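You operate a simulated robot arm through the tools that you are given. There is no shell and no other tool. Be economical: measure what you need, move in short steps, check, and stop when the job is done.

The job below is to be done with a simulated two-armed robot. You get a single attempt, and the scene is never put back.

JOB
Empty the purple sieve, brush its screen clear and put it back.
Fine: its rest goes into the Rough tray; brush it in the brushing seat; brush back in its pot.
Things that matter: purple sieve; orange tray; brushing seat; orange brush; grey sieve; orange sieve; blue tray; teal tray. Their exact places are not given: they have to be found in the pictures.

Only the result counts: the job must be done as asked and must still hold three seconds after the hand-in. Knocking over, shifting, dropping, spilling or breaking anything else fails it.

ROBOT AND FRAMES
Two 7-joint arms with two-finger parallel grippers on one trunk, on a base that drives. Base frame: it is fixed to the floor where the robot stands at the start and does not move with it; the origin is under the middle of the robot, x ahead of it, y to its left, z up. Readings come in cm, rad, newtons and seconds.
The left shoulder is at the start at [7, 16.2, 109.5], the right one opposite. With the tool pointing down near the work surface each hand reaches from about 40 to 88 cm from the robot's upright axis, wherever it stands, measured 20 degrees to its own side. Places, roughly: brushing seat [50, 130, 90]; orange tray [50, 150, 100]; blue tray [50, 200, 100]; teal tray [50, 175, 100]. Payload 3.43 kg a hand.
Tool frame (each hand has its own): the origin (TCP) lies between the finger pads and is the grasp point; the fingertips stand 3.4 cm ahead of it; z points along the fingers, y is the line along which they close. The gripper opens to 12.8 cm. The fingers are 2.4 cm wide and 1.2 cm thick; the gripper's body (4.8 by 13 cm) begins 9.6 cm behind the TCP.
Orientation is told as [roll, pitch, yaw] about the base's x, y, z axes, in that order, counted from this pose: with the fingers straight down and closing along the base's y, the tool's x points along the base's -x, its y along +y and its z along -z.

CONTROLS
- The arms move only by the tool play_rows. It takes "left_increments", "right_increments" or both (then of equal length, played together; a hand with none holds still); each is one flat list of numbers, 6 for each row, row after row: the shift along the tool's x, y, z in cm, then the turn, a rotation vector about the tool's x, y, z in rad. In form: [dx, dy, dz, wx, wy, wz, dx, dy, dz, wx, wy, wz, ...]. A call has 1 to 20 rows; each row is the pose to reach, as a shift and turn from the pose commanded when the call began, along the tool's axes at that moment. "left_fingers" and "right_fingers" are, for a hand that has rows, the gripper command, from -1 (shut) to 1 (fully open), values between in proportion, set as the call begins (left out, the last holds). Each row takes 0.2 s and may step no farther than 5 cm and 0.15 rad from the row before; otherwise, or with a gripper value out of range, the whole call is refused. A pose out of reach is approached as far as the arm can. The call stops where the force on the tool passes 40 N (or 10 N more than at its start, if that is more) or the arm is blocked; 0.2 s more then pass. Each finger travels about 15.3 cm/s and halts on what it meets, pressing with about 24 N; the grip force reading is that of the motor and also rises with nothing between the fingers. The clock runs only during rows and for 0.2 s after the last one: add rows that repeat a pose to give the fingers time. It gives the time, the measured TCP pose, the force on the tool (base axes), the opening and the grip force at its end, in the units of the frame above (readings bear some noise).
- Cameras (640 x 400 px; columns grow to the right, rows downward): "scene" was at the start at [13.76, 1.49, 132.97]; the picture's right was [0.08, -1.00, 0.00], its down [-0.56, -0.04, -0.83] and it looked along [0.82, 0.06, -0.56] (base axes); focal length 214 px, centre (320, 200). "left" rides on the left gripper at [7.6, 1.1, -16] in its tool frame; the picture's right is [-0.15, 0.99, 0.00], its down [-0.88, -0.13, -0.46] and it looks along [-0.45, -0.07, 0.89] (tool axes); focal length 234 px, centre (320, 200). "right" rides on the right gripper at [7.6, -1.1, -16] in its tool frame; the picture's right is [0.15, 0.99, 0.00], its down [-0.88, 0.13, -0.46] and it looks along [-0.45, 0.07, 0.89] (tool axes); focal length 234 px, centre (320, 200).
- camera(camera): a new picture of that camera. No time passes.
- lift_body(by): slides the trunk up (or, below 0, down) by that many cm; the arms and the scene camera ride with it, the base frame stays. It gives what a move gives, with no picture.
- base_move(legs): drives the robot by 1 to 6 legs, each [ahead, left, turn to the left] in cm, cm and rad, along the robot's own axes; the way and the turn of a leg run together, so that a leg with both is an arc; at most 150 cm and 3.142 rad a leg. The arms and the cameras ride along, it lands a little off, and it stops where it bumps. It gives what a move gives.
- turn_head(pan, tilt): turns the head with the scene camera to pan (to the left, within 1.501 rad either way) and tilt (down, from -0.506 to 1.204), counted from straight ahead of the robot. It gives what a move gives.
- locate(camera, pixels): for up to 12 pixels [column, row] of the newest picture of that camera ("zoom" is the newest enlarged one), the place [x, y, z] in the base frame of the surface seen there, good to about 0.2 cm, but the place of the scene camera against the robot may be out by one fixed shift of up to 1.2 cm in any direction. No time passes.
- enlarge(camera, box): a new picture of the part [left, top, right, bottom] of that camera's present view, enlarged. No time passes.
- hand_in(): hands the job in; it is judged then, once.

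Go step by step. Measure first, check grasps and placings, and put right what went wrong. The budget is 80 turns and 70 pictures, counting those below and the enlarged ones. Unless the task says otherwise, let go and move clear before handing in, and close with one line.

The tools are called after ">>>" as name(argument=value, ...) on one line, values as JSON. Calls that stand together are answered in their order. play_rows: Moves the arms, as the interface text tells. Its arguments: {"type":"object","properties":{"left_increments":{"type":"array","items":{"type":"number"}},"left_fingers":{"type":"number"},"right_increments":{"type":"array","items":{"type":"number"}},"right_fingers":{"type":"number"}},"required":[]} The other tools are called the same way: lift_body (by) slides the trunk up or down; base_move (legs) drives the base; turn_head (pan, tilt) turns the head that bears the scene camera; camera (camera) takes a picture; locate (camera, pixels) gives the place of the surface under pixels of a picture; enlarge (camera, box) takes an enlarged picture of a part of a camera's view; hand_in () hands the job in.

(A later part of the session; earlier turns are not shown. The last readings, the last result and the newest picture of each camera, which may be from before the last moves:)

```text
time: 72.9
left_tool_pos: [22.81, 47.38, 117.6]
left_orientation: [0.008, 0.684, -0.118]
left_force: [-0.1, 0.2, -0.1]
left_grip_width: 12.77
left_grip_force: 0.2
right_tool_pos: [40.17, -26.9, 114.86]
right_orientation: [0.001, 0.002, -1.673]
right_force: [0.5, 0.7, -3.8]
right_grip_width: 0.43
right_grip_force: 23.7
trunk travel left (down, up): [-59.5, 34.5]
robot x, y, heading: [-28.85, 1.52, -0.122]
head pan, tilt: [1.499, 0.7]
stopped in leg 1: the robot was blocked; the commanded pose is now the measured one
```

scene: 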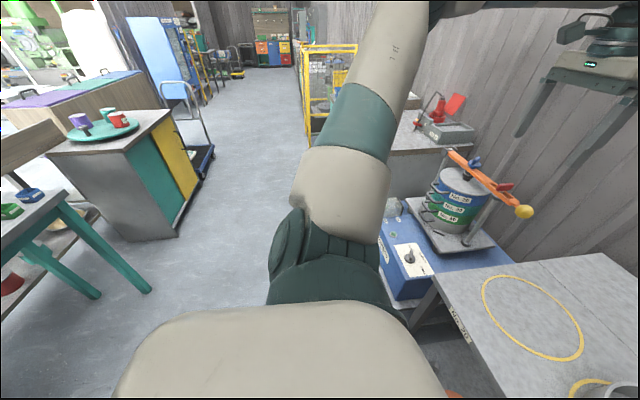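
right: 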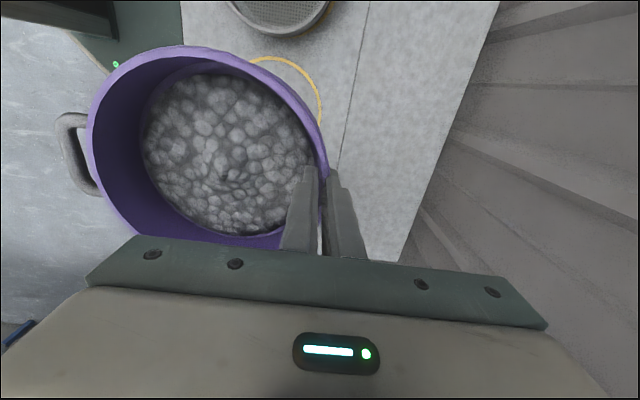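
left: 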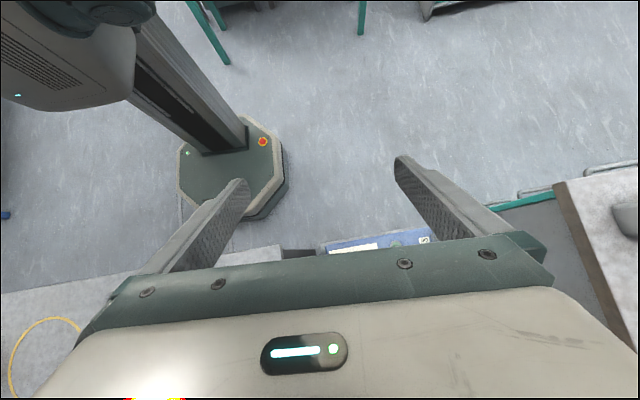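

Each left strafe turns into forward motion with a clockwise twist even on open floor, while forward/backward and turning do work. So I'll turn left and drive ahead instead, starting with a moderate turn as a test.

>>> base_move(legs=[[0, 0, 0.5]])

```text
time: 74.6
left_tool_pos: [7.37, 56.46, 117.56]
left_orientation: [0.008, 0.681, 0.246]
left_force: [-0.5, 0.0, -0.7]
left_grip_width: 12.8
left_grip_force: 0.1
right_tool_pos: [50.14, -6.68, 115.01]
right_orientation: [0.005, 0.002, -1.308]
right_force: [-0.2, -0.7, -4.1]
right_grip_width: 0.47
right_grip_force: 23.7
trunk travel left (down, up): [-59.5, 34.5]
robot x, y, heading: [-24.32, -4.72, 0.244]
head pan, tilt: [1.499, 0.7]
stopped in leg 1: the robot was blocked; the commanded pose is now the measured one
```

The turn went 0.37 rad and was then blocked, with the base pushed toward (+x, -y), which suggests a contact at the front-left. I'll look with the left camera and the head from this new pose.

>>> camera(camera="left")

>>> turn_head(pan=-1.5, tilt=0.6)

>>> camera(camera="scene")

>>> turn_head(pan=0.7, tilt=0.7)

>>> camera(camera="scene")

```text
44 pictures are left
```

left: 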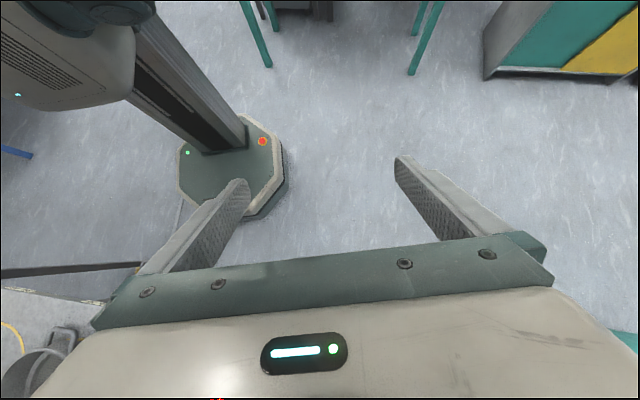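

```text
time: 77.2
left_tool_pos: [7.6, 56.62, 117.64]
left_orientation: [0.009, 0.681, 0.247]
left_force: [0.5, -0.1, 0.0]
left_grip_width: 12.78
left_grip_force: 0.1
right_tool_pos: [50.28, -6.86, 115.06]
right_orientation: [0.005, 0.003, -1.307]
right_force: [0.3, 0.4, -4.4]
right_grip_width: 0.43
right_grip_force: 24.0
trunk travel left (down, up): [-59.5, 34.5]
robot x, y, heading: [-24.37, -4.53, 0.247]
head pan, tilt: [-1.499, 0.6]
```

```text
43 pictures are left
```

scene: 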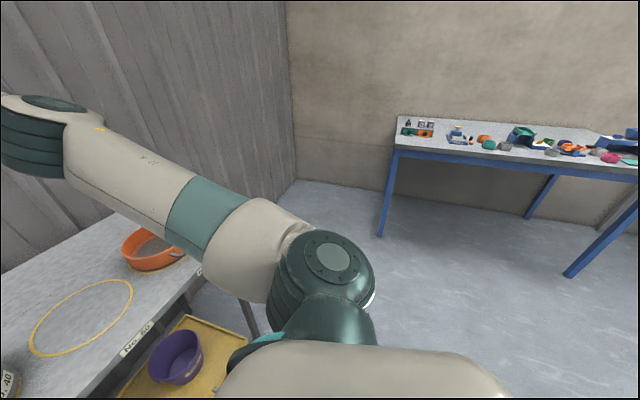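

```text
time: 79.2
left_tool_pos: [7.57, 56.61, 117.63]
left_orientation: [0.008, 0.682, 0.249]
left_force: [-0.1, 0.3, 0.8]
left_grip_width: 12.81
left_grip_force: 0.2
right_tool_pos: [50.11, -6.77, 114.99]
right_orientation: [0.006, 0.003, -1.307]
right_force: [-0.5, 0.0, -4.1]
right_grip_width: 0.48
right_grip_force: 24.3
trunk travel left (down, up): [-59.5, 34.5]
robot x, y, heading: [-24.15, -4.54, 0.243]
head pan, tilt: [0.7, 0.7]
```

```text
42 pictures are left
```

scene: 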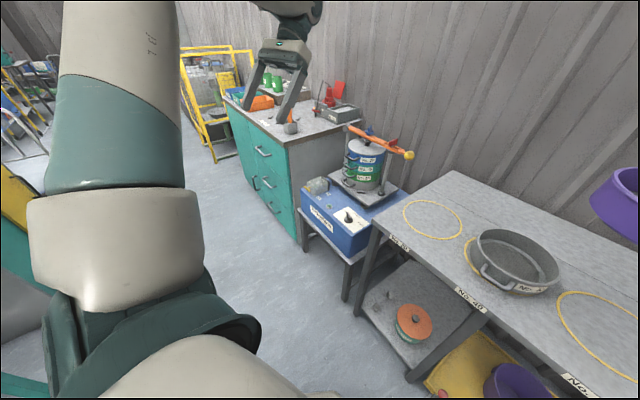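

The motion pivots about a point near the base's front-left corner, and the left picture shows something dark at (285,150) beside the octagon. I'll enlarge that.

>>> enlarge(camera="left", box=[160, 90, 320, 240])

>>> locate(camera="left", pixels=[[262, 141], [188, 152], [270, 190], [284, 165], [286, 150], [275, 205], [300, 160], [100, 268], [190, 200]])

```text
2.67 times, centred on (240, 165) of left
```

zoom: 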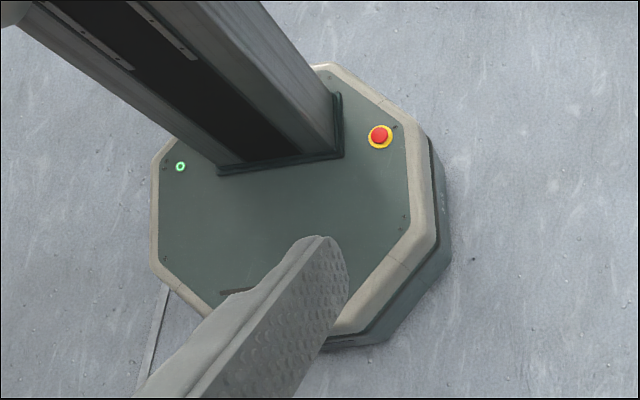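

```text
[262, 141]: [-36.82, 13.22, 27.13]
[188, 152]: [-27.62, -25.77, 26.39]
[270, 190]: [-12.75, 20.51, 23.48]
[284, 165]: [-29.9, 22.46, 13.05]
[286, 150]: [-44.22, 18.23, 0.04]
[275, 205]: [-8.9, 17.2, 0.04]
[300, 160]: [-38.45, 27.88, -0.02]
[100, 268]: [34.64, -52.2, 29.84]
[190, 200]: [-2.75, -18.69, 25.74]
```

There's a thin stripe at zoom (150,340) starting at the base's front edge, in the same place in both pictures. I'll measure it.

>>> locate(camera="zoom", pixels=[[150, 340], [163, 295], [143, 380], [135, 340], [170, 330], [450, 230], [345, 340], [235, 292]])

>>> turn_head(pan=-0.5, tilt=1.2)

>>> camera(camera="scene")

```text
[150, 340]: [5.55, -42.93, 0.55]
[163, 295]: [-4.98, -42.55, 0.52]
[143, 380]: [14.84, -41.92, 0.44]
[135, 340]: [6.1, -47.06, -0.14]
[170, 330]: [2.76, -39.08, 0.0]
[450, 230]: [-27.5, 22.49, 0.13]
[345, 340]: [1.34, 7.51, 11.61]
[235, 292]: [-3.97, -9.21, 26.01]
```

```text
time: 80.7
left_tool_pos: [7.52, 56.55, 117.59]
left_orientation: [0.008, 0.682, 0.247]
left_force: [-0.7, 0.0, -0.1]
left_grip_width: 12.81
left_grip_force: 0.1
right_tool_pos: [50.18, -6.76, 114.97]
right_orientation: [0.007, 0.002, -1.308]
right_force: [-0.2, 0.0, -4.0]
right_grip_width: 0.45
right_grip_force: 23.9
trunk travel left (down, up): [-59.5, 34.5]
robot x, y, heading: [-24.39, -4.41, 0.243]
head pan, tilt: [-0.499, 1.201]
```

```text
40 pictures are left
```

scene: 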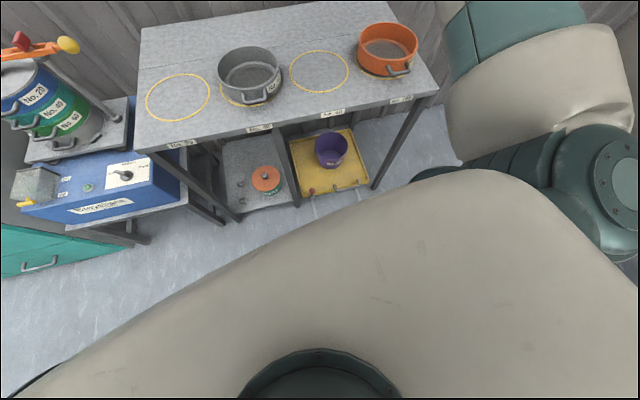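

Only a flat 0.5 cm floor strip at y≈-42 shows, and nothing is near the base. What changed since the successful drives is the trunk height, so I'll raise it and retry left.

>>> lift_body(by=18)

>>> base_move(legs=[[-5, 0, 0]])

>>> base_move(legs=[[0, 10, 0]])

```text
time: 82.7
left_tool_pos: [7.54, 56.57, 135.67]
left_orientation: [0.009, 0.683, 0.248]
left_force: [-0.1, 0.4, 0.4]
left_grip_width: 12.79
left_grip_force: 0.1
right_tool_pos: [50.2, -6.76, 133.02]
right_orientation: [0.004, 0.004, -1.306]
right_force: [-0.2, 0.2, -4.3]
right_grip_width: 0.47
right_grip_force: 23.4
trunk travel left (down, up): [-77.5, 16.5]
robot x, y, heading: [-24.06, -4.43, 0.248]
head pan, tilt: [-0.499, 1.201]
```

```text
time: 83.6
left_tool_pos: [3.61, 55.52, 135.24]
left_orientation: [0.01, 0.692, 0.246]
left_force: [0.7, 0.8, -1.2]
left_grip_width: 12.82
left_grip_force: 0.1
right_tool_pos: [46.27, -7.7, 132.41]
right_orientation: [-0.003, 0.004, -1.309]
right_force: [1.2, -0.6, -5.1]
right_grip_width: 0.44
right_grip_force: 23.8
trunk travel left (down, up): [-77.5, 16.5]
robot x, y, heading: [-29.07, -5.66, 0.243]
head pan, tilt: [-0.499, 1.201]
```

```text
time: 84.8
left_tool_pos: [6.02, 56.23, 136.47]
left_orientation: [-0.002, 0.678, 0.255]
left_force: [0.6, -1.0, 0.7]
left_grip_width: 12.79
left_grip_force: 0.1
right_tool_pos: [49.04, -8.5, 132.23]
right_orientation: [0.008, 0.037, -1.322]
right_force: [-0.4, -1.0, -4.2]
right_grip_width: 0.47
right_grip_force: 24.0
trunk travel left (down, up): [-77.5, 16.5]
robot x, y, heading: [-25.78, -1.11, 0.238]
head pan, tilt: [-0.499, 1.201]
stopped in leg 1: the robot was blocked; the commanded pose is now the measured one
```

The left side tilted up a little: the base is riding on something under it. I'll look again with the left camera.

>>> camera(camera="left")

>>> enlarge(camera="left", box=[140, 90, 340, 215])

```text
39 pictures are left
```

left: 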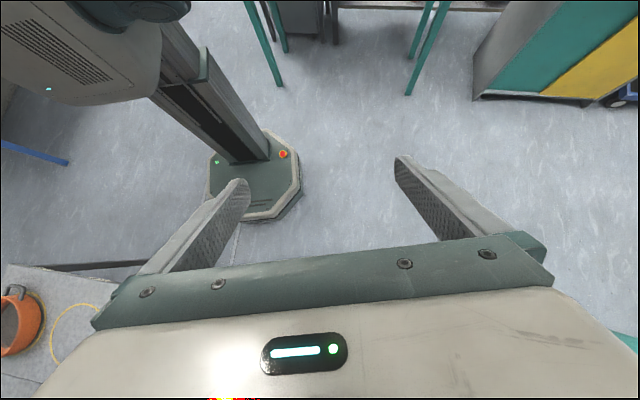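

```text
3.20 times, centred on (240, 152) of left
```

zoom: 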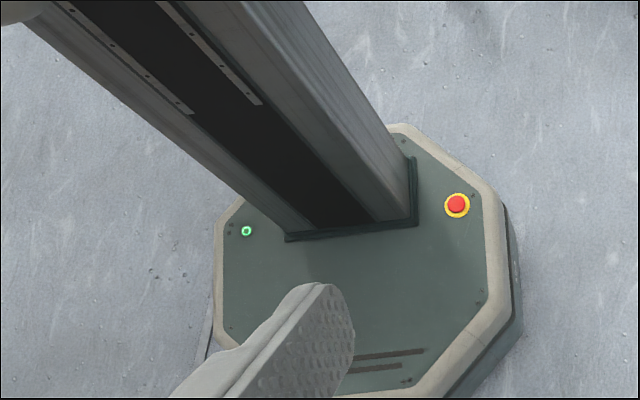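

The strip now shows at zoom (207,335), right at the base's edge. I'll check whether it moved (earlier y≈-42.5).

>>> locate(camera="zoom", pixels=[[207, 335], [211, 310], [203, 350], [212, 295], [225, 240], [180, 320]])

>>> enlarge(camera="left", box=[180, 180, 260, 260])

```text
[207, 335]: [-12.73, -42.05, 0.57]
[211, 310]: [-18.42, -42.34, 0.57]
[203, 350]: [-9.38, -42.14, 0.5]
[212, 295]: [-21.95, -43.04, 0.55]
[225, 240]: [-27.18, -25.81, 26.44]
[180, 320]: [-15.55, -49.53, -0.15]
```

```text
5.00 times, centred on (220, 220) of left
```

zoom: 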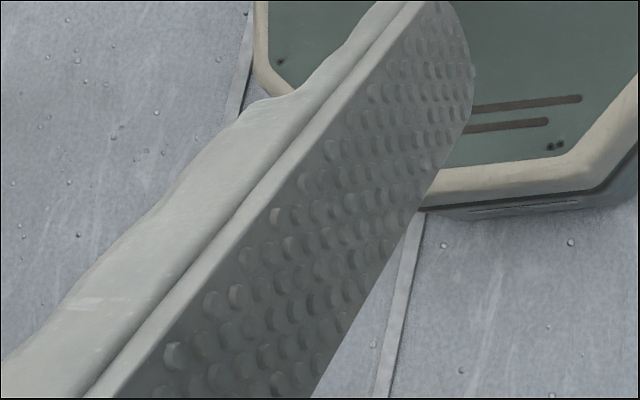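

There is a second parallel strip at zoom (400,300), coming out from under the base front. Measuring it.

>>> locate(camera="zoom", pixels=[[405, 280], [385, 370], [418, 228], [240, 80], [232, 110], [350, 370], [440, 300]])

```text
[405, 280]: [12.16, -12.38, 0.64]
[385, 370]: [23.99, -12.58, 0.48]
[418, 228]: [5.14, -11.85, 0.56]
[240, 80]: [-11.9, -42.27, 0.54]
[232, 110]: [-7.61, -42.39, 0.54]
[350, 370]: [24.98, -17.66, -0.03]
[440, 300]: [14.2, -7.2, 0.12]
```

Two floor rails (0.5 cm high, y≈-42 and -12) run under the base, and the right wheels have to climb the one at -12; the last push gained 4.6 cm. I'll try again diagonally with more run.

>>> base_move(legs=[[-12, 25, 0]])

```text
time: 86.8
left_tool_pos: [-10.32, 77.71, 136.53]
left_orientation: [0.031, 0.684, 0.264]
left_force: [-0.4, -0.6, 0.1]
left_grip_width: 12.8
left_grip_force: 0.2
right_tool_pos: [32.55, 13.66, 131.96]
right_orientation: [0.004, 0.035, -1.316]
right_force: [-0.8, -0.3, -4.4]
right_grip_width: 0.46
right_grip_force: 23.8
trunk travel left (down, up): [-77.5, 16.5]
robot x, y, heading: [-42.92, 20.46, 0.241]
head pan, tilt: [-0.499, 1.201]
```

It crossed (robot now at y 20.5) but reads slightly tilted. I'll square up and continue left in a moderate step.

>>> base_move(legs=[[0, 15, 0], [5, 20, -0.24]])

```text
time: 89.4
left_tool_pos: [0.99, 103.33, 136.57]
left_orientation: [0.028, 0.682, 0.028]
left_force: [0.1, -0.4, 0.0]
left_grip_width: 12.82
left_grip_force: 0.1
right_tool_pos: [27.68, 30.99, 132.03]
right_orientation: [0.002, 0.033, -1.553]
right_force: [-0.1, -0.3, -4.9]
right_grip_width: 0.44
right_grip_force: 24.3
trunk travel left (down, up): [-77.5, 16.5]
robot x, y, heading: [-44.32, 55.17, 0.008]
head pan, tilt: [-0.499, 1.201]
```

The robot keeps a tilt of about 0.03 rad (left side up), so something may be dragged along under it. Checking with the left camera.

>>> camera(camera="left")

>>> turn_head(pan=-0.9, tilt=0.7)

>>> camera(camera="scene")

```text
36 pictures are left
```

left: 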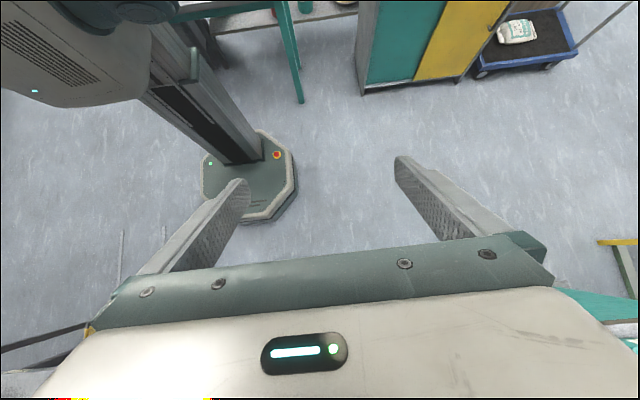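

```text
time: 90.3
left_tool_pos: [1.01, 103.71, 136.35]
left_orientation: [0.024, 0.684, 0.026]
left_force: [0.0, 0.6, 0.0]
left_grip_width: 12.8
left_grip_force: 0.1
right_tool_pos: [27.64, 31.4, 132.07]
right_orientation: [0.004, 0.032, -1.553]
right_force: [0.1, 0.5, -4.5]
right_grip_width: 0.43
right_grip_force: 24.1
trunk travel left (down, up): [-77.5, 16.5]
robot x, y, heading: [-44.65, 54.89, -0.001]
head pan, tilt: [-0.901, 0.7]
```

```text
35 pictures are left
```

scene: 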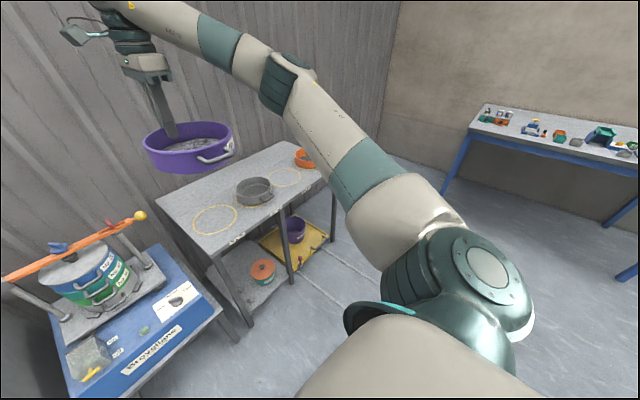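

The rails are fixed to the floor in front of the yellow cart, so on return I'll stay at y≥20 and not cross them again. Now on to the tray bench.

>>> base_move(legs=[[0, 100, 0]])

>>> turn_head(pan=0.35, tilt=0.65)

>>> camera(camera="scene")

```text
time: 95.5
left_tool_pos: [0.62, 203.29, 136.39]
left_orientation: [0.025, 0.684, 0.028]
left_force: [-0.3, -0.2, -0.3]
left_grip_width: 12.78
left_grip_force: 0.1
right_tool_pos: [27.13, 130.97, 131.94]
right_orientation: [0.005, 0.032, -1.556]
right_force: [-0.2, -0.4, -3.8]
right_grip_width: 0.43
right_grip_force: 23.8
trunk travel left (down, up): [-77.5, 16.5]
robot x, y, heading: [-44.46, 154.95, 0.004]
head pan, tilt: [-0.901, 0.7]
```

```text
time: 96.9
left_tool_pos: [0.59, 203.35, 136.4]
left_orientation: [0.023, 0.683, 0.026]
left_force: [0.1, 0.2, -0.6]
left_grip_width: 12.8
left_grip_force: 0.1
right_tool_pos: [27.21, 131.05, 131.94]
right_orientation: [0.004, 0.031, -1.554]
right_force: [-0.1, 0.2, -4.6]
right_grip_width: 0.44
right_grip_force: 24.4
trunk travel left (down, up): [-77.5, 16.5]
robot x, y, heading: [-44.57, 155.02, 0.002]
head pan, tilt: [0.351, 0.649]
```

```text
34 pictures are left
```

scene: 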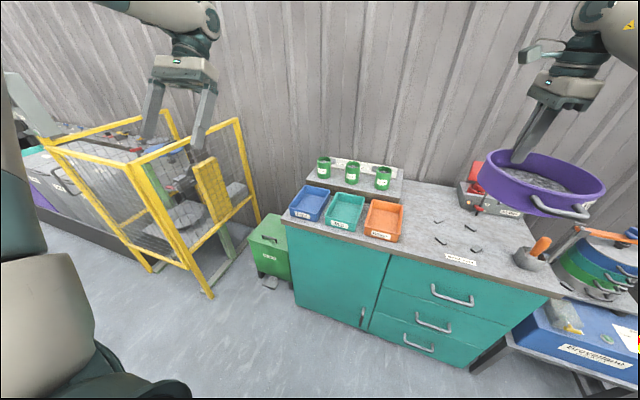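

The yellow cage stands at left; I'll measure its top against the left hand before moving closer.

>>> locate(camera="scene", pixels=[[148, 157], [238, 121], [210, 295], [50, 142], [245, 180], [270, 230]])

```text
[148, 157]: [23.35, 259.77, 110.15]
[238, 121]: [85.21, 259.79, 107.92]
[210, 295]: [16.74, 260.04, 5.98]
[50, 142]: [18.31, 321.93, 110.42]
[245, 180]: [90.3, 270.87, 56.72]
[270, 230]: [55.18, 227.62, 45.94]
```

The cage begins at y≈260, so it is clear. I'll drive to about (-20, 183) and lower the trunk so the shoulder sits below the hand.

>>> base_move(legs=[[0, 28, 0], [24, 0, 0]])

>>> lift_body(by=-20)

```text
time: 100.2
left_tool_pos: [24.42, 231.45, 136.49]
left_orientation: [0.023, 0.684, 0.025]
left_force: [0.2, 0.0, -0.3]
left_grip_width: 12.81
left_grip_force: 0.0
right_tool_pos: [50.96, 159.12, 132.06]
right_orientation: [0.004, 0.031, -1.556]
right_force: [0.2, -0.1, -3.5]
right_grip_width: 0.48
right_grip_force: 23.8
trunk travel left (down, up): [-77.5, 16.5]
robot x, y, heading: [-20.5, 183.43, 0.006]
head pan, tilt: [0.351, 0.649]
```

```text
time: 102.4
left_tool_pos: [24.46, 231.42, 116.52]
left_orientation: [0.023, 0.684, 0.024]
left_force: [-0.3, 0.2, -0.2]
left_grip_width: 12.8
left_grip_force: 0.1
right_tool_pos: [51.18, 159.13, 111.96]
right_orientation: [0.004, 0.03, -1.554]
right_force: [-0.4, 0.1, -3.4]
right_grip_width: 0.44
right_grip_force: 24.4
trunk travel left (down, up): [-57.5, 36.5]
robot x, y, heading: [-20.95, 183.1, 0.002]
head pan, tilt: [0.351, 0.649]
```

The sieve is centred over the tray in x (42.6). I'll raise the hand 6 and shift +2 in y, then lower the trunk 12 so the tilt is well within reach.

>>> play_rows(right_increments=[1, 0, -3, 0, 0, 0, 1.9, 0, -6, 0, 0, 0, 1.9, 0, -6, 0, 0, 0])

>>> lift_body(by=-12)

>>> camera(camera="right")

```text
time: 103.2
left_tool_pos: [24.55, 231.31, 116.44]
left_orientation: [0.025, 0.684, 0.026]
left_force: [-1.2, 0.7, 0.1]
left_grip_width: 12.82
left_grip_force: 0.1
right_tool_pos: [51.01, 160.73, 118.14]
right_orientation: [0.004, 0.031, -1.555]
right_force: [0.5, 0.9, -4.6]
right_grip_width: 0.44
right_grip_force: 24.3
trunk travel left (down, up): [-57.5, 36.5]
robot x, y, heading: [-20.85, 183.15, 0.002]
head pan, tilt: [0.351, 0.649]
```

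```text
time: 104.7
left_tool_pos: [24.55, 231.36, 104.49]
left_orientation: [0.024, 0.682, 0.025]
left_force: [-0.7, -0.2, -0.4]
left_grip_width: 12.77
left_grip_force: 0.0
right_tool_pos: [50.98, 160.74, 106.21]
right_orientation: [0.003, 0.03, -1.554]
right_force: [-0.5, -0.1, -3.5]
right_grip_width: 0.49
right_grip_force: 23.4
trunk travel left (down, up): [-45.5, 48.5]
robot x, y, heading: [-20.18, 183.18, -0.001]
head pan, tilt: [0.351, 0.649]
```

```text
33 pictures are left
```

right: 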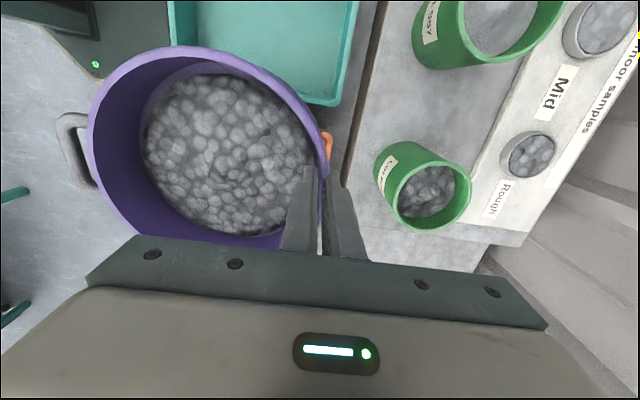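

Everything is in place above the Rough tray. Now tilting slowly, pouring toward -y.

>>> play_rows(right_increments=[0, 0, 0, 0, 0.15, 0, 0, 0, 0, 0, 0.3, 0, 0, 0, 0, 0, 0.45, 0, 0, 0, 0, 0, 0.6, 0, 0, 0, 0, 0, 0.75, 0, 0, 0, 0, 0, 0.88, 0, 0, 0, 0, 0, 0.95, 0, 0, 0, 0, 0, 1.0, 0, 0, 0, 0, 0, 1.05, 0, 0, 0, 0, 0, 1.1, 0, 0, 0, 0, 0, 1.15, 0, 0, 0, 0, 0, 1.2, 0, 0, 0, 0, 0, 1.25, 0, 0, 0, 0, 0, 1.3, 0, 0, 0, 0, 0, 1.35, 0, -0.2, 0, 0, 0, 1.4, 0, -0.4, 0, 0, 0, 1.45, 0, -0.6, 0, 0, 0, 1.5, 0, -0.8, 0, 0, 0, 1.55, 0, -1.1, 0, 0, 0, 1.6, 0])

>>> camera(camera="scene")

```text
time: 108.9
left_tool_pos: [24.52, 231.41, 104.51]
left_orientation: [0.027, 0.686, 0.024]
left_force: [-0.5, 0.3, 0.5]
left_grip_width: 12.83
left_grip_force: 0.0
right_tool_pos: [50.87, 159.62, 105.97]
right_orientation: [3.093, 1.51, 1.537]
right_force: [-0.3, 0.2, -3.1]
right_grip_width: 0.43
right_grip_force: 23.8
trunk travel left (down, up): [-45.5, 48.5]
robot x, y, heading: [-20.97, 183.48, 0.003]
head pan, tilt: [0.351, 0.649]
```

```text
32 pictures are left
```

scene: 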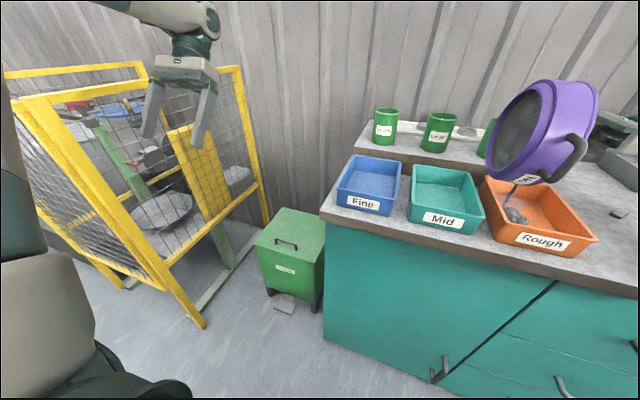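

Material is falling into the orange tray at (515,210). I'll locate it to check centring, and look closer.

>>> locate(camera="scene", pixels=[[515, 216], [515, 195], [485, 182], [540, 190], [497, 240], [594, 240]])

>>> enlarge(camera="scene", box=[460, 70, 640, 270])

```text
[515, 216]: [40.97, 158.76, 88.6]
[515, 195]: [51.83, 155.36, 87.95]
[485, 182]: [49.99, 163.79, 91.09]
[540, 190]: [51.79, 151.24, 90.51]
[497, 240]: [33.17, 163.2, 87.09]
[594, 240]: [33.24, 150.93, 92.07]
```

```text
2.00 times, centred on (550, 170) of scene
```

zoom: 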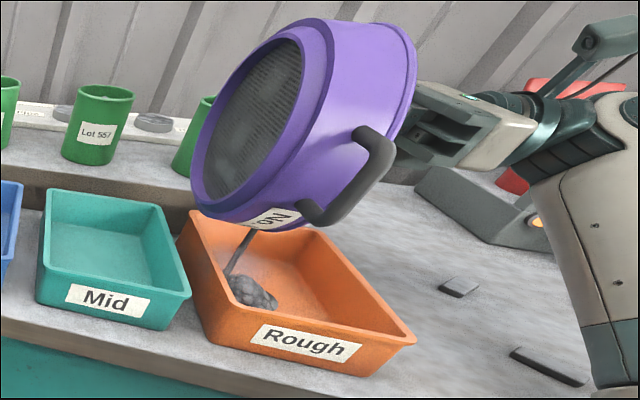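

The stream lands at (41, 158.8) in the tray. Continuing to about 117° while rising and shifting to keep the lip over the tray, with a small shake at the end.

>>> play_rows(right_increments=[0.7, 0, -0.3, 0, 0.05, 0, 1.4, 0, -0.6, 0, 0.1, 0, 2.1, 0, -0.9, 0, 0.15, 0, 2.8, 0, -1.3, 0, 0.2, 0, 3.5, 0, -1.7, 0, 0.25, 0, 4.2, 0, -2.1, 0, 0.3, 0, 5, 0, -2.5, 0, 0.35, 0, 6, 0, -3, 0, 0.41, 0, 6, 0, -3, 0, 0.41, 0, 6, 0, -3, 0, 0.41, 0, 5, 0, -3, 0, 0.41, 0, 6, 0, -3, 0, 0.41, 0, 5, 0, -3, 0, 0.41, 0, 6, 0, -3, 0, 0.41, 0, 5, 0, -3, 0, 0.41, 0, 6, 0, -3, 0, 0.41, 0, 6, 0, -3, 0, 0.41, 0, 6, 0, -3, 0, 0.41, 0])

>>> enlarge(camera="scene", box=[460, 70, 640, 270])

>>> camera(camera="right")

```text
time: 112.7
left_tool_pos: [23.23, 231.63, 105.03]
left_orientation: [0.019, 0.666, 0.016]
left_force: [0.4, 0.4, -0.6]
left_grip_width: 12.78
left_grip_force: 0.1
right_tool_pos: [48.74, 155.68, 114.28]
right_orientation: [3.051, 1.107, 1.488]
right_force: [-1.1, -0.3, -3.3]
right_grip_width: 0.46
right_grip_force: 24.0
trunk travel left (down, up): [-45.5, 48.5]
robot x, y, heading: [-21.16, 182.85, -0.001]
head pan, tilt: [0.351, 0.649]
```

```text
2.00 times, centred on (550, 170) of scene
```

zoom: 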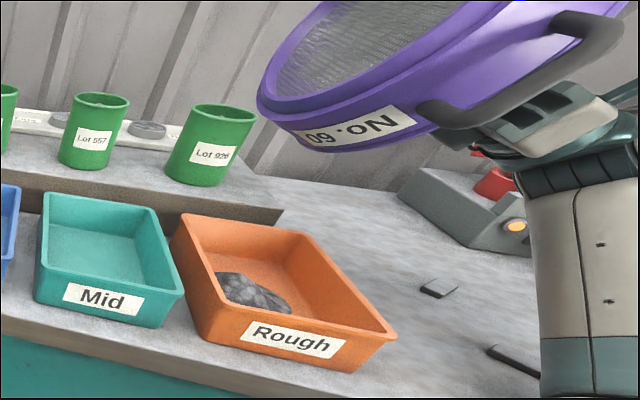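

```text
29 pictures are left
```

right: 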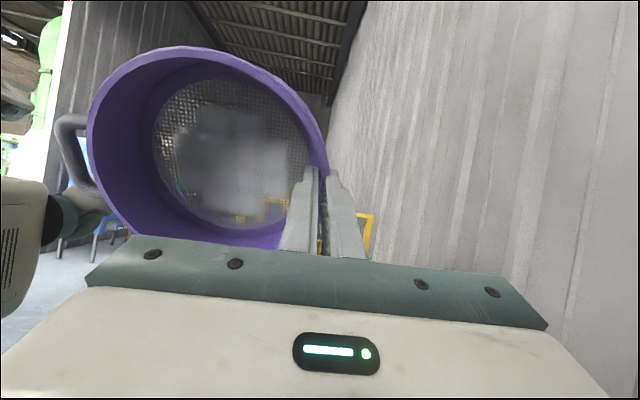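

The sieve is empty apart from a dull clogged patch on its screen, and all the material lies in the Rough tray. The forearm looks close to the bench, so I'll rise while turning the sieve level again.

>>> play_rows(right_increments=[1.8, 0, 0.9, 0, -0.05, 0, 3.6, 0, 1.8, 0, -0.15, 0, 5.4, 0, 2.6, 0, -0.3, 0, 7.2, 0, 3.5, 0, -0.45, 0, 7.2, 0, 3.5, 0, -0.6, 0, 7.2, 0, 3.5, 0, -0.75, 0, 7.2, 0, 3.5, 0, -0.9, 0, 7.2, 0, 3.5, 0, -1.05, 0, 7.2, 0, 3.5, 0, -1.2, 0, 7.2, 0, 3.5, 0, -1.35, 0, 7.2, 0, 3.5, 0, -1.5, 0, 7.2, 0, 3.5, 0, -1.65, 0, 7.2, 0, 3.5, 0, -1.8, 0, 7.2, 0, 3.5, 0, -1.93, 0, 7.2, 0, 3.5, 0, -2.03, 0, 7.2, 0, 3.5, 0, -2.03, 0])

>>> camera(camera="right")

```text
time: 116.1
left_tool_pos: [24.59, 231.42, 104.28]
left_orientation: [0.023, 0.685, 0.025]
left_force: [-0.5, 0.2, 0.0]
left_grip_width: 12.81
left_grip_force: 0.0
right_tool_pos: [48.42, 157.5, 118.56]
right_orientation: [0.007, 0.009, -1.555]
right_force: [0.1, 0.4, -2.5]
right_grip_width: 0.47
right_grip_force: 23.5
right hand out of reach, approached as far as the arm can: row 8, 9, 10, 11, 12, 13, 14, 15, 16
trunk travel left (down, up): [-45.5, 48.5]
robot x, y, heading: [-21.09, 183.24, 0.006]
head pan, tilt: [0.351, 0.649]
```

```text
28 pictures are left
```

right: 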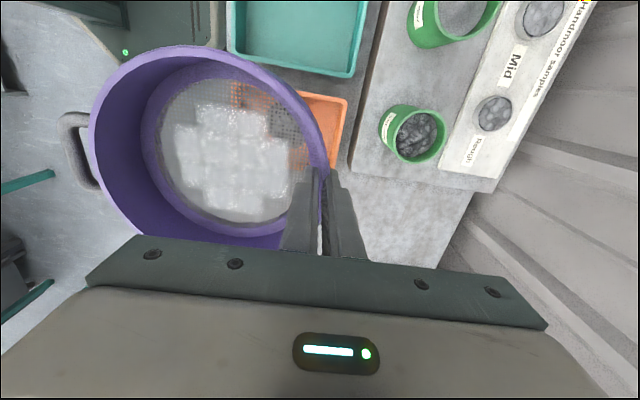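

The sieve is still held the same, and the clogged blocks on its screen show light. Next I'll drive so the hand is over the seat (TCP target 55.8, 126.5) and raise the trunk 10 for the downward reach.

>>> lift_body(by=10)

>>> base_move(legs=[[7.4, -31, 0]])

>>> play_rows(right_increments=[0, 0, 4, 0, 0, 0, 0, 0, 8, 0, 0, 0, 0, 0, 12, 0, 0, 0, 0, 0, 16, 0, 0, 0])

>>> camera(camera="right")

```text
time: 117.5
left_tool_pos: [24.6, 231.38, 114.41]
left_orientation: [0.025, 0.685, 0.025]
left_force: [-0.1, -0.3, 0.7]
left_grip_width: 12.81
left_grip_force: 0.1
right_tool_pos: [48.23, 157.47, 128.64]
right_orientation: [0.004, 0.011, -1.556]
right_force: [-0.1, -0.5, -1.9]
right_grip_width: 0.45
right_grip_force: 23.5
trunk travel left (down, up): [-55.5, 38.5]
robot x, y, heading: [-20.79, 183.04, 0.001]
head pan, tilt: [0.351, 0.649]
```

```text
time: 119.6
left_tool_pos: [31.9, 200.56, 114.39]
left_orientation: [0.025, 0.682, 0.025]
left_force: [0.2, 0.8, -0.2]
left_grip_width: 12.8
left_grip_force: 0.0
right_tool_pos: [55.83, 126.67, 128.71]
right_orientation: [0.005, 0.011, -1.553]
right_force: [0.0, -0.1, -2.2]
right_grip_width: 0.44
right_grip_force: 23.9
trunk travel left (down, up): [-55.5, 38.5]
robot x, y, heading: [-13.28, 152.32, 0.007]
head pan, tilt: [0.351, 0.649]
```

```text
time: 120.6
left_tool_pos: [32.08, 200.41, 114.41]
left_orientation: [0.026, 0.683, 0.025]
left_force: [0.4, -0.6, 0.0]
left_grip_width: 12.82
left_grip_force: 0.0
right_tool_pos: [56.09, 126.65, 112.5]
right_orientation: [0.005, 0.012, -1.556]
right_force: [0.0, -0.4, -3.5]
right_grip_width: 0.47
right_grip_force: 23.7
trunk travel left (down, up): [-55.5, 38.5]
robot x, y, heading: [-13.13, 152.27, 0.004]
head pan, tilt: [0.351, 0.649]
```

```text
27 pictures are left
```

right: 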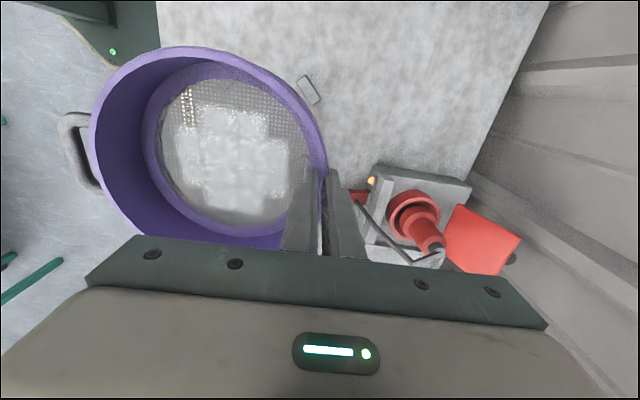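

The far lug shows at (308,90) and the red device stays to the right. I'll check the device's clearance and sight the lug once more.

>>> locate(camera="right", pixels=[[308, 90], [425, 240], [375, 180], [400, 215], [270, 65], [300, 100], [95, 140], [220, 48]])

>>> play_rows(right_increments=[-0.1, -0.2, 4, 0, -0.012, 0.013, -0.15, -0.3, 8, 0, -0.012, 0.013, -0.15, -0.3, 12, 0, -0.012, 0.013, -0.15, -0.3, 15.5, 0, -0.012, 0.013, -0.15, -0.3, 17, 0, -0.012, 0.013])

>>> camera(camera="right")

>>> turn_head(pan=-0.35, tilt=0.75)

>>> enlarge(camera="scene", box=[220, 150, 420, 275])

```text
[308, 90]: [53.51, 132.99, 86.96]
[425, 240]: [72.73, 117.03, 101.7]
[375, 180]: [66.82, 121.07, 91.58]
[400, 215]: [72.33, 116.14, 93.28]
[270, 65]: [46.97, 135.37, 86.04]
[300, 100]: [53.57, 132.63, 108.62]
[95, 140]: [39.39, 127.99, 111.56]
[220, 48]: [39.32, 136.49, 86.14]
```

```text
time: 121.8
left_tool_pos: [31.97, 200.58, 114.38]
left_orientation: [0.025, 0.684, 0.027]
left_force: [-0.2, -0.4, 0.6]
left_grip_width: 12.79
left_grip_force: 0.0
right_tool_pos: [55.66, 126.75, 95.56]
right_orientation: [0.007, -0.002, -1.568]
right_force: [0.2, -0.4, -3.3]
right_grip_width: 0.44
right_grip_force: 23.9
trunk travel left (down, up): [-55.5, 38.5]
robot x, y, heading: [-13.29, 152.41, 0.004]
head pan, tilt: [0.351, 0.649]
```

```text
26 pictures are left
```

right: 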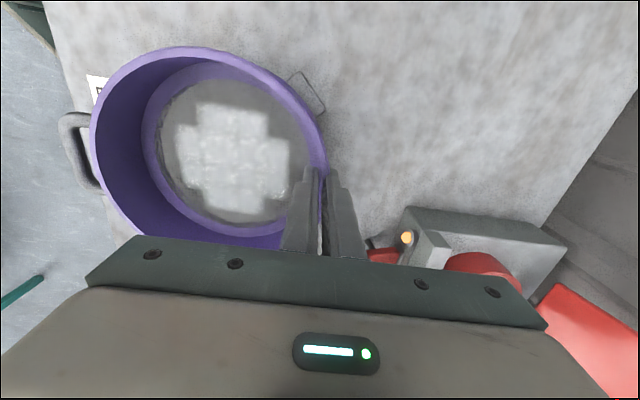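

```text
time: 122.8
left_tool_pos: [32.03, 200.53, 114.52]
left_orientation: [0.025, 0.684, 0.026]
left_force: [0.2, 0.4, 0.5]
left_grip_width: 12.8
left_grip_force: 0.0
right_tool_pos: [55.72, 126.78, 95.62]
right_orientation: [0.005, 0.0, -1.568]
right_force: [-0.8, 0.1, -2.8]
right_grip_width: 0.47
right_grip_force: 24.2
trunk travel left (down, up): [-55.5, 38.5]
robot x, y, heading: [-13.36, 152.09, 0.005]
head pan, tilt: [-0.351, 0.75]
```

```text
3.20 times, centred on (320, 212) of scene
```

zoom: 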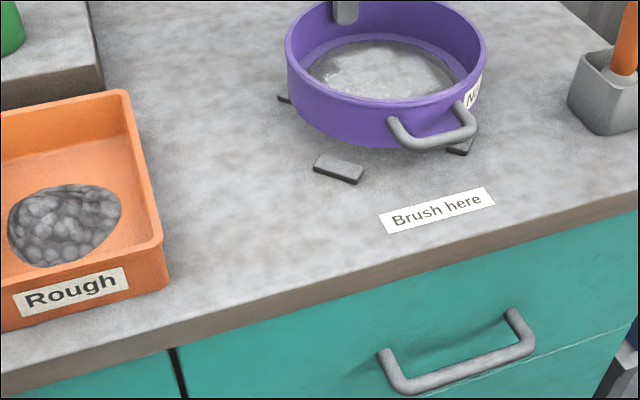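

The sieve hovers over the lugs with about 2.5 cm to go. Lowering gently with a small correction.

>>> play_rows(right_increments=[-0.25, 0.1, 0.8, 0, 0, 0, -0.25, 0.1, 1.6, 0, 0, 0, -0.25, 0.1, 2.2, 0, 0, 0, -0.25, 0.1, 2.6, 0, 0, 0, -0.25, 0.1, 2.9, 0, 0, 0, -0.25, 0.1, 2.9, 0, 0, 0])

>>> enlarge(camera="scene", box=[220, 150, 420, 275])

```text
time: 124.2
left_tool_pos: [31.71, 200.68, 114.6]
left_orientation: [0.021, 0.681, 0.024]
left_force: [0.3, 0.4, -0.3]
left_grip_width: 12.79
left_grip_force: 0.0
right_tool_pos: [55.67, 126.63, 92.97]
right_orientation: [0.012, 0.001, -1.565]
right_force: [-1.2, 6.4, 17.2]
right_grip_width: 0.48
right_grip_force: 24.0
trunk travel left (down, up): [-55.5, 38.5]
robot x, y, heading: [-13.41, 152.25, 0.004]
head pan, tilt: [-0.351, 0.75]
```

```text
3.20 times, centred on (320, 212) of scene
```

zoom: 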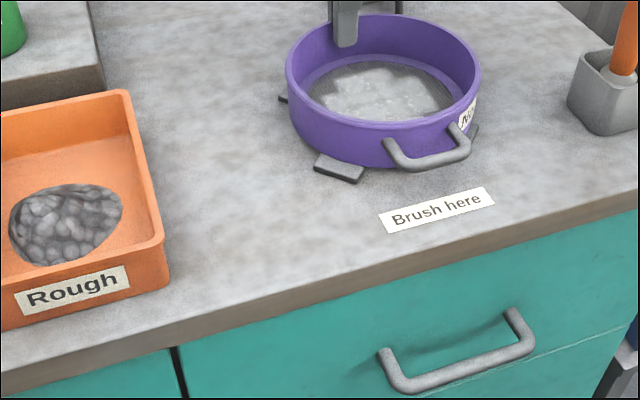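

Contact at 17 N, TCP z 92.97. I'll release, letting it settle between the lugs, and look.

>>> play_rows(right_increments=[0.15, 0, 0, 0, 0, 0, 0.15, 0, 0, 0, 0, 0, 0.15, 0, 0, 0, 0, 0], right_fingers=-0.5)

>>> play_rows(right_increments=[0, 0, -2, 0, 0, 0, 0, 0, -5, 0, 0, 0, 0, 0, -9, 0, 0, 0, 0, 0, -13, 0, 0, 0, 0, 0, -16, 0, 0, 0])

>>> camera(camera="right")

>>> enlarge(camera="scene", box=[220, 130, 440, 267])

```text
time: 125.0
left_tool_pos: [31.94, 200.46, 114.42]
left_orientation: [0.027, 0.682, 0.026]
left_force: [0.2, -0.1, -0.7]
left_grip_width: 12.81
left_grip_force: 0.0
right_tool_pos: [55.85, 126.61, 92.47]
right_orientation: [0.005, -0.003, -1.567]
right_force: [0.4, 0.4, 0.0]
right_grip_width: 3.2
right_grip_force: 0.0
trunk travel left (down, up): [-55.5, 38.5]
robot x, y, heading: [-13.26, 152.35, 0.004]
head pan, tilt: [-0.351, 0.75]
```

```text
time: 126.2
left_tool_pos: [31.89, 200.65, 114.45]
left_orientation: [0.025, 0.683, 0.028]
left_force: [-0.2, -0.2, -0.7]
left_grip_width: 12.8
left_grip_force: 0.0
right_tool_pos: [55.65, 126.77, 108.7]
right_orientation: [0.006, -0.002, -1.566]
right_force: [0.4, 0.7, -0.2]
right_grip_width: 3.2
right_grip_force: 0.0
trunk travel left (down, up): [-55.5, 38.5]
robot x, y, heading: [-13.04, 152.07, 0.01]
head pan, tilt: [-0.351, 0.75]
```

```text
23 pictures are left
```

right: 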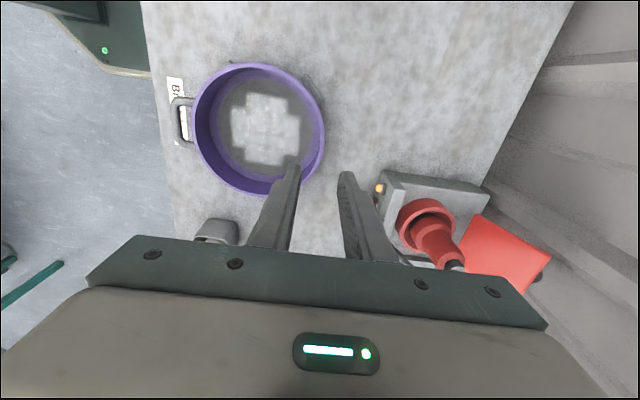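

```text
2.91 times, centred on (330, 198) of scene
```

zoom: 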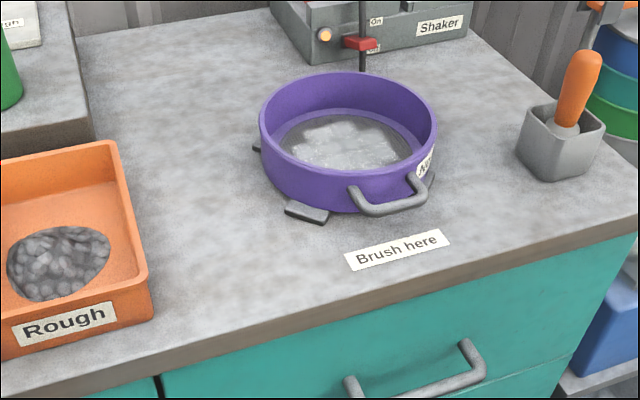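

Released and seated-looking. Verifying the rim height and centre, and measuring the brush and clog patch.

>>> locate(camera="right", pixels=[[195, 128], [323, 140], [256, 66], [205, 88], [306, 90], [205, 170], [250, 193], [265, 130], [231, 120], [298, 138], [262, 97], [265, 163]])

>>> enlarge(camera="right", box=[170, 45, 350, 210])

>>> locate(camera="scene", pixels=[[420, 158], [415, 172], [402, 175], [428, 177], [413, 178], [412, 190]])

```text
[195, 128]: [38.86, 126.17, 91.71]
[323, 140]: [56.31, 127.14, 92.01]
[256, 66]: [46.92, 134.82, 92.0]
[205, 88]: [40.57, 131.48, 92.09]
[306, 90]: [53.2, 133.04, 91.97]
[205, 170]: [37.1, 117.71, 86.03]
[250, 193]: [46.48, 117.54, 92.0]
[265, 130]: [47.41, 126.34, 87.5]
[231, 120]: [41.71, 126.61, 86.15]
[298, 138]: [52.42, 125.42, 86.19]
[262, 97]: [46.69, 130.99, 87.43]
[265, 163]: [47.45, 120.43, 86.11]
```

```text
2.42 times, centred on (260, 128) of right
```

zoom: 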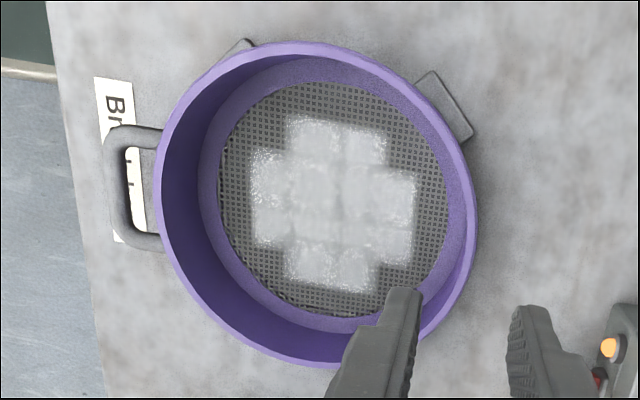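

```text
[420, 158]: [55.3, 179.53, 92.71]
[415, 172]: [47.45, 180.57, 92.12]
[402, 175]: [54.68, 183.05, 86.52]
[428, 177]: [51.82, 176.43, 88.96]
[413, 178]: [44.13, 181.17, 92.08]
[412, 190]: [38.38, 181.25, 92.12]
```

The rim is level at z 92.0 and centred at (47.5, 126.3), so it is properly seated. The clog covers about x 43–52, y 121–131 at screen z≈87.4. Now I'll move the right hand above the brush.

>>> play_rows(right_increments=[-4, -3, -1, 0, 0, 0, -8, -6, -2, 0, 0, 0, -12, -9, -2, 0, 0, 0, -16, -12, -2, 0, 0, 0, -19, -14, -2, 0, 0, 0, -21.3, -15.6, -2, 0, 0, 0, -21.3, -15.6, -2, 0, 0, 0], right_fingers=0)

>>> camera(camera="right")

```text
refused: row 1 steps farther than a row can; nothing moved
```

```text
20 pictures are left
```

right: 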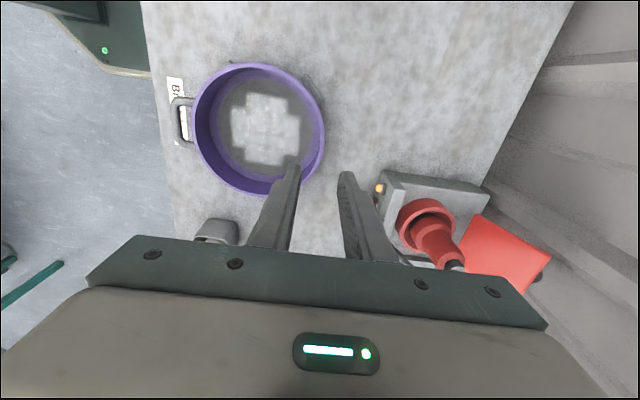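

The first step was a bit too long (over 5 cm). Repeating with shorter steps.

>>> play_rows(right_increments=[-3.5, -2.5, -1, 0, 0, 0, -7, -5, -2, 0, 0, 0, -10.5, -7.5, -2, 0, 0, 0, -14, -10, -2, 0, 0, 0, -17, -12.5, -2, 0, 0, 0, -19.5, -14.5, -2, 0, 0, 0, -21.3, -15.6, -2, 0, 0, 0, -21.3, -15.6, -2, 0, 0, 0], right_fingers=0)

>>> camera(camera="right")

```text
time: 128.1
left_tool_pos: [32.01, 200.56, 114.48]
left_orientation: [0.025, 0.684, 0.026]
left_force: [0.9, -1.1, 0.4]
left_grip_width: 12.81
left_grip_force: 0.1
right_tool_pos: [40.2, 105.46, 110.67]
right_orientation: [0.005, -0.002, -1.568]
right_force: [1.0, 0.0, 0.6]
right_grip_width: 6.42
right_grip_force: 0.0
trunk travel left (down, up): [-55.5, 38.5]
robot x, y, heading: [-13.54, 152.26, -0.003]
head pan, tilt: [-0.351, 0.75]
```

```text
19 pictures are left
```

right: 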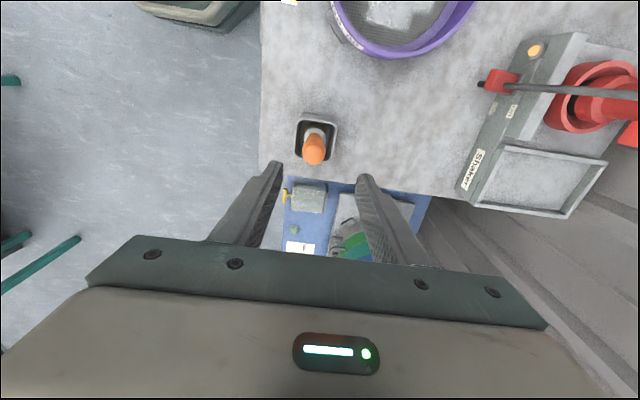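

>>> locate(camera="right", pixels=[[313, 158], [313, 145], [304, 148], [323, 148], [314, 138], [318, 128], [298, 122], [337, 124], [300, 158], [332, 160], [319, 115]])

>>> enlarge(camera="right", box=[270, 100, 366, 176])

```text
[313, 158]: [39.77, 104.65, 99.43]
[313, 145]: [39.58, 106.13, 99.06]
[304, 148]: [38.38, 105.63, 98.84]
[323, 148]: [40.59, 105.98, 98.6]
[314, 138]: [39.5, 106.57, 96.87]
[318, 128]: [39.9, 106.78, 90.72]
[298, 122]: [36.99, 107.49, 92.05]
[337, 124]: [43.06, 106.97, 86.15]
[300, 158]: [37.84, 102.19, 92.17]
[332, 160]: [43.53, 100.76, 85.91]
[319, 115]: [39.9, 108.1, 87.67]
```

```text
5.26 times, centred on (318, 138) of right
```

zoom: 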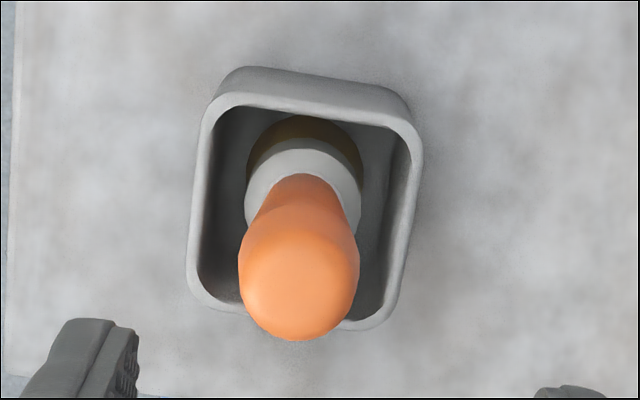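

The brush handle's axis is at about (39.7, 105.1), top z 99.4, roughly vertical. I'll descend to TCP z 96.8 and grip.

>>> play_rows(right_increments=[-0.3, -0.5, 4, 0, 0, 0, -0.35, -0.5, 8, 0, 0, 0, -0.35, -0.5, 11.5, 0, 0, 0, -0.35, -0.5, 13.9, 0, 0, 0, -0.35, -0.5, 13.9, 0, 0, 0])

>>> play_rows(right_increments=[0, 0, 0, 0, 0, 0, 0, 0, 0, 0, 0, 0, 0, 0, 0, 0, 0, 0, 0, 0, 0, 0, 0, 0], right_fingers=-1)

>>> play_rows(right_increments=[0, 0, -1, 0, 0, 0, 0, 0, -3, 0, 0, 0, 0, 0, -6, 0, 0, 0, 0, 0, -9, 0, 0, 0, 0, 0, -12, 0, 0, 0, 0, 0, -12, 0, 0, 0])

>>> camera(camera="right")

```text
time: 129.2
left_tool_pos: [31.84, 200.57, 114.4]
left_orientation: [0.024, 0.683, 0.026]
left_force: [0.0, 0.5, -0.2]
left_grip_width: 12.79
left_grip_force: 0.1
right_tool_pos: [39.87, 104.99, 96.83]
right_orientation: [0.007, -0.003, -1.567]
right_force: [-0.2, -0.3, 0.2]
right_grip_width: 6.39
right_grip_force: 0.1
trunk travel left (down, up): [-55.5, 38.5]
robot x, y, heading: [-13.22, 152.56, 0.003]
head pan, tilt: [-0.351, 0.75]
```

```text
time: 130.2
left_tool_pos: [31.91, 200.56, 114.49]
left_orientation: [0.025, 0.683, 0.025]
left_force: [0.3, 0.5, -0.1]
left_grip_width: 12.77
left_grip_force: 0.0
right_tool_pos: [39.77, 104.93, 96.8]
right_orientation: [0.007, -0.002, -1.568]
right_force: [-0.4, -0.8, 0.5]
right_grip_width: 2.68
right_grip_force: 23.9
trunk travel left (down, up): [-55.5, 38.5]
robot x, y, heading: [-13.31, 152.09, 0.003]
head pan, tilt: [-0.351, 0.75]
```

```text
time: 131.7
left_tool_pos: [32.0, 200.43, 114.6]
left_orientation: [0.026, 0.685, 0.027]
left_force: [-0.3, 0.1, -0.2]
left_grip_width: 12.82
left_grip_force: 0.1
right_tool_pos: [39.77, 104.88, 108.55]
right_orientation: [0.004, 0.0, -1.568]
right_force: [0.2, -0.5, -0.7]
right_grip_width: 2.68
right_grip_force: 23.6
trunk travel left (down, up): [-55.5, 38.5]
robot x, y, heading: [-13.1, 151.98, 0.002]
head pan, tilt: [-0.351, 0.75]
```

```text
17 pictures are left
```

right: 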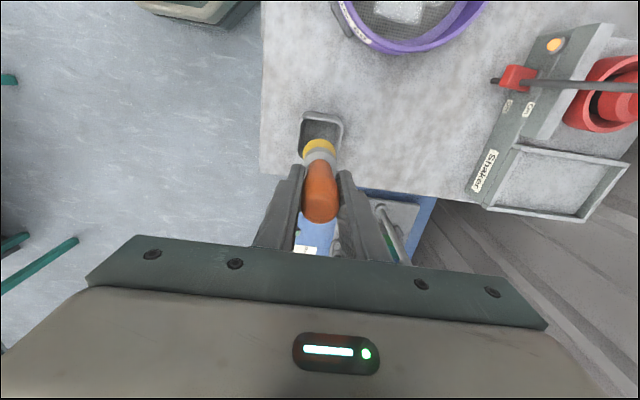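

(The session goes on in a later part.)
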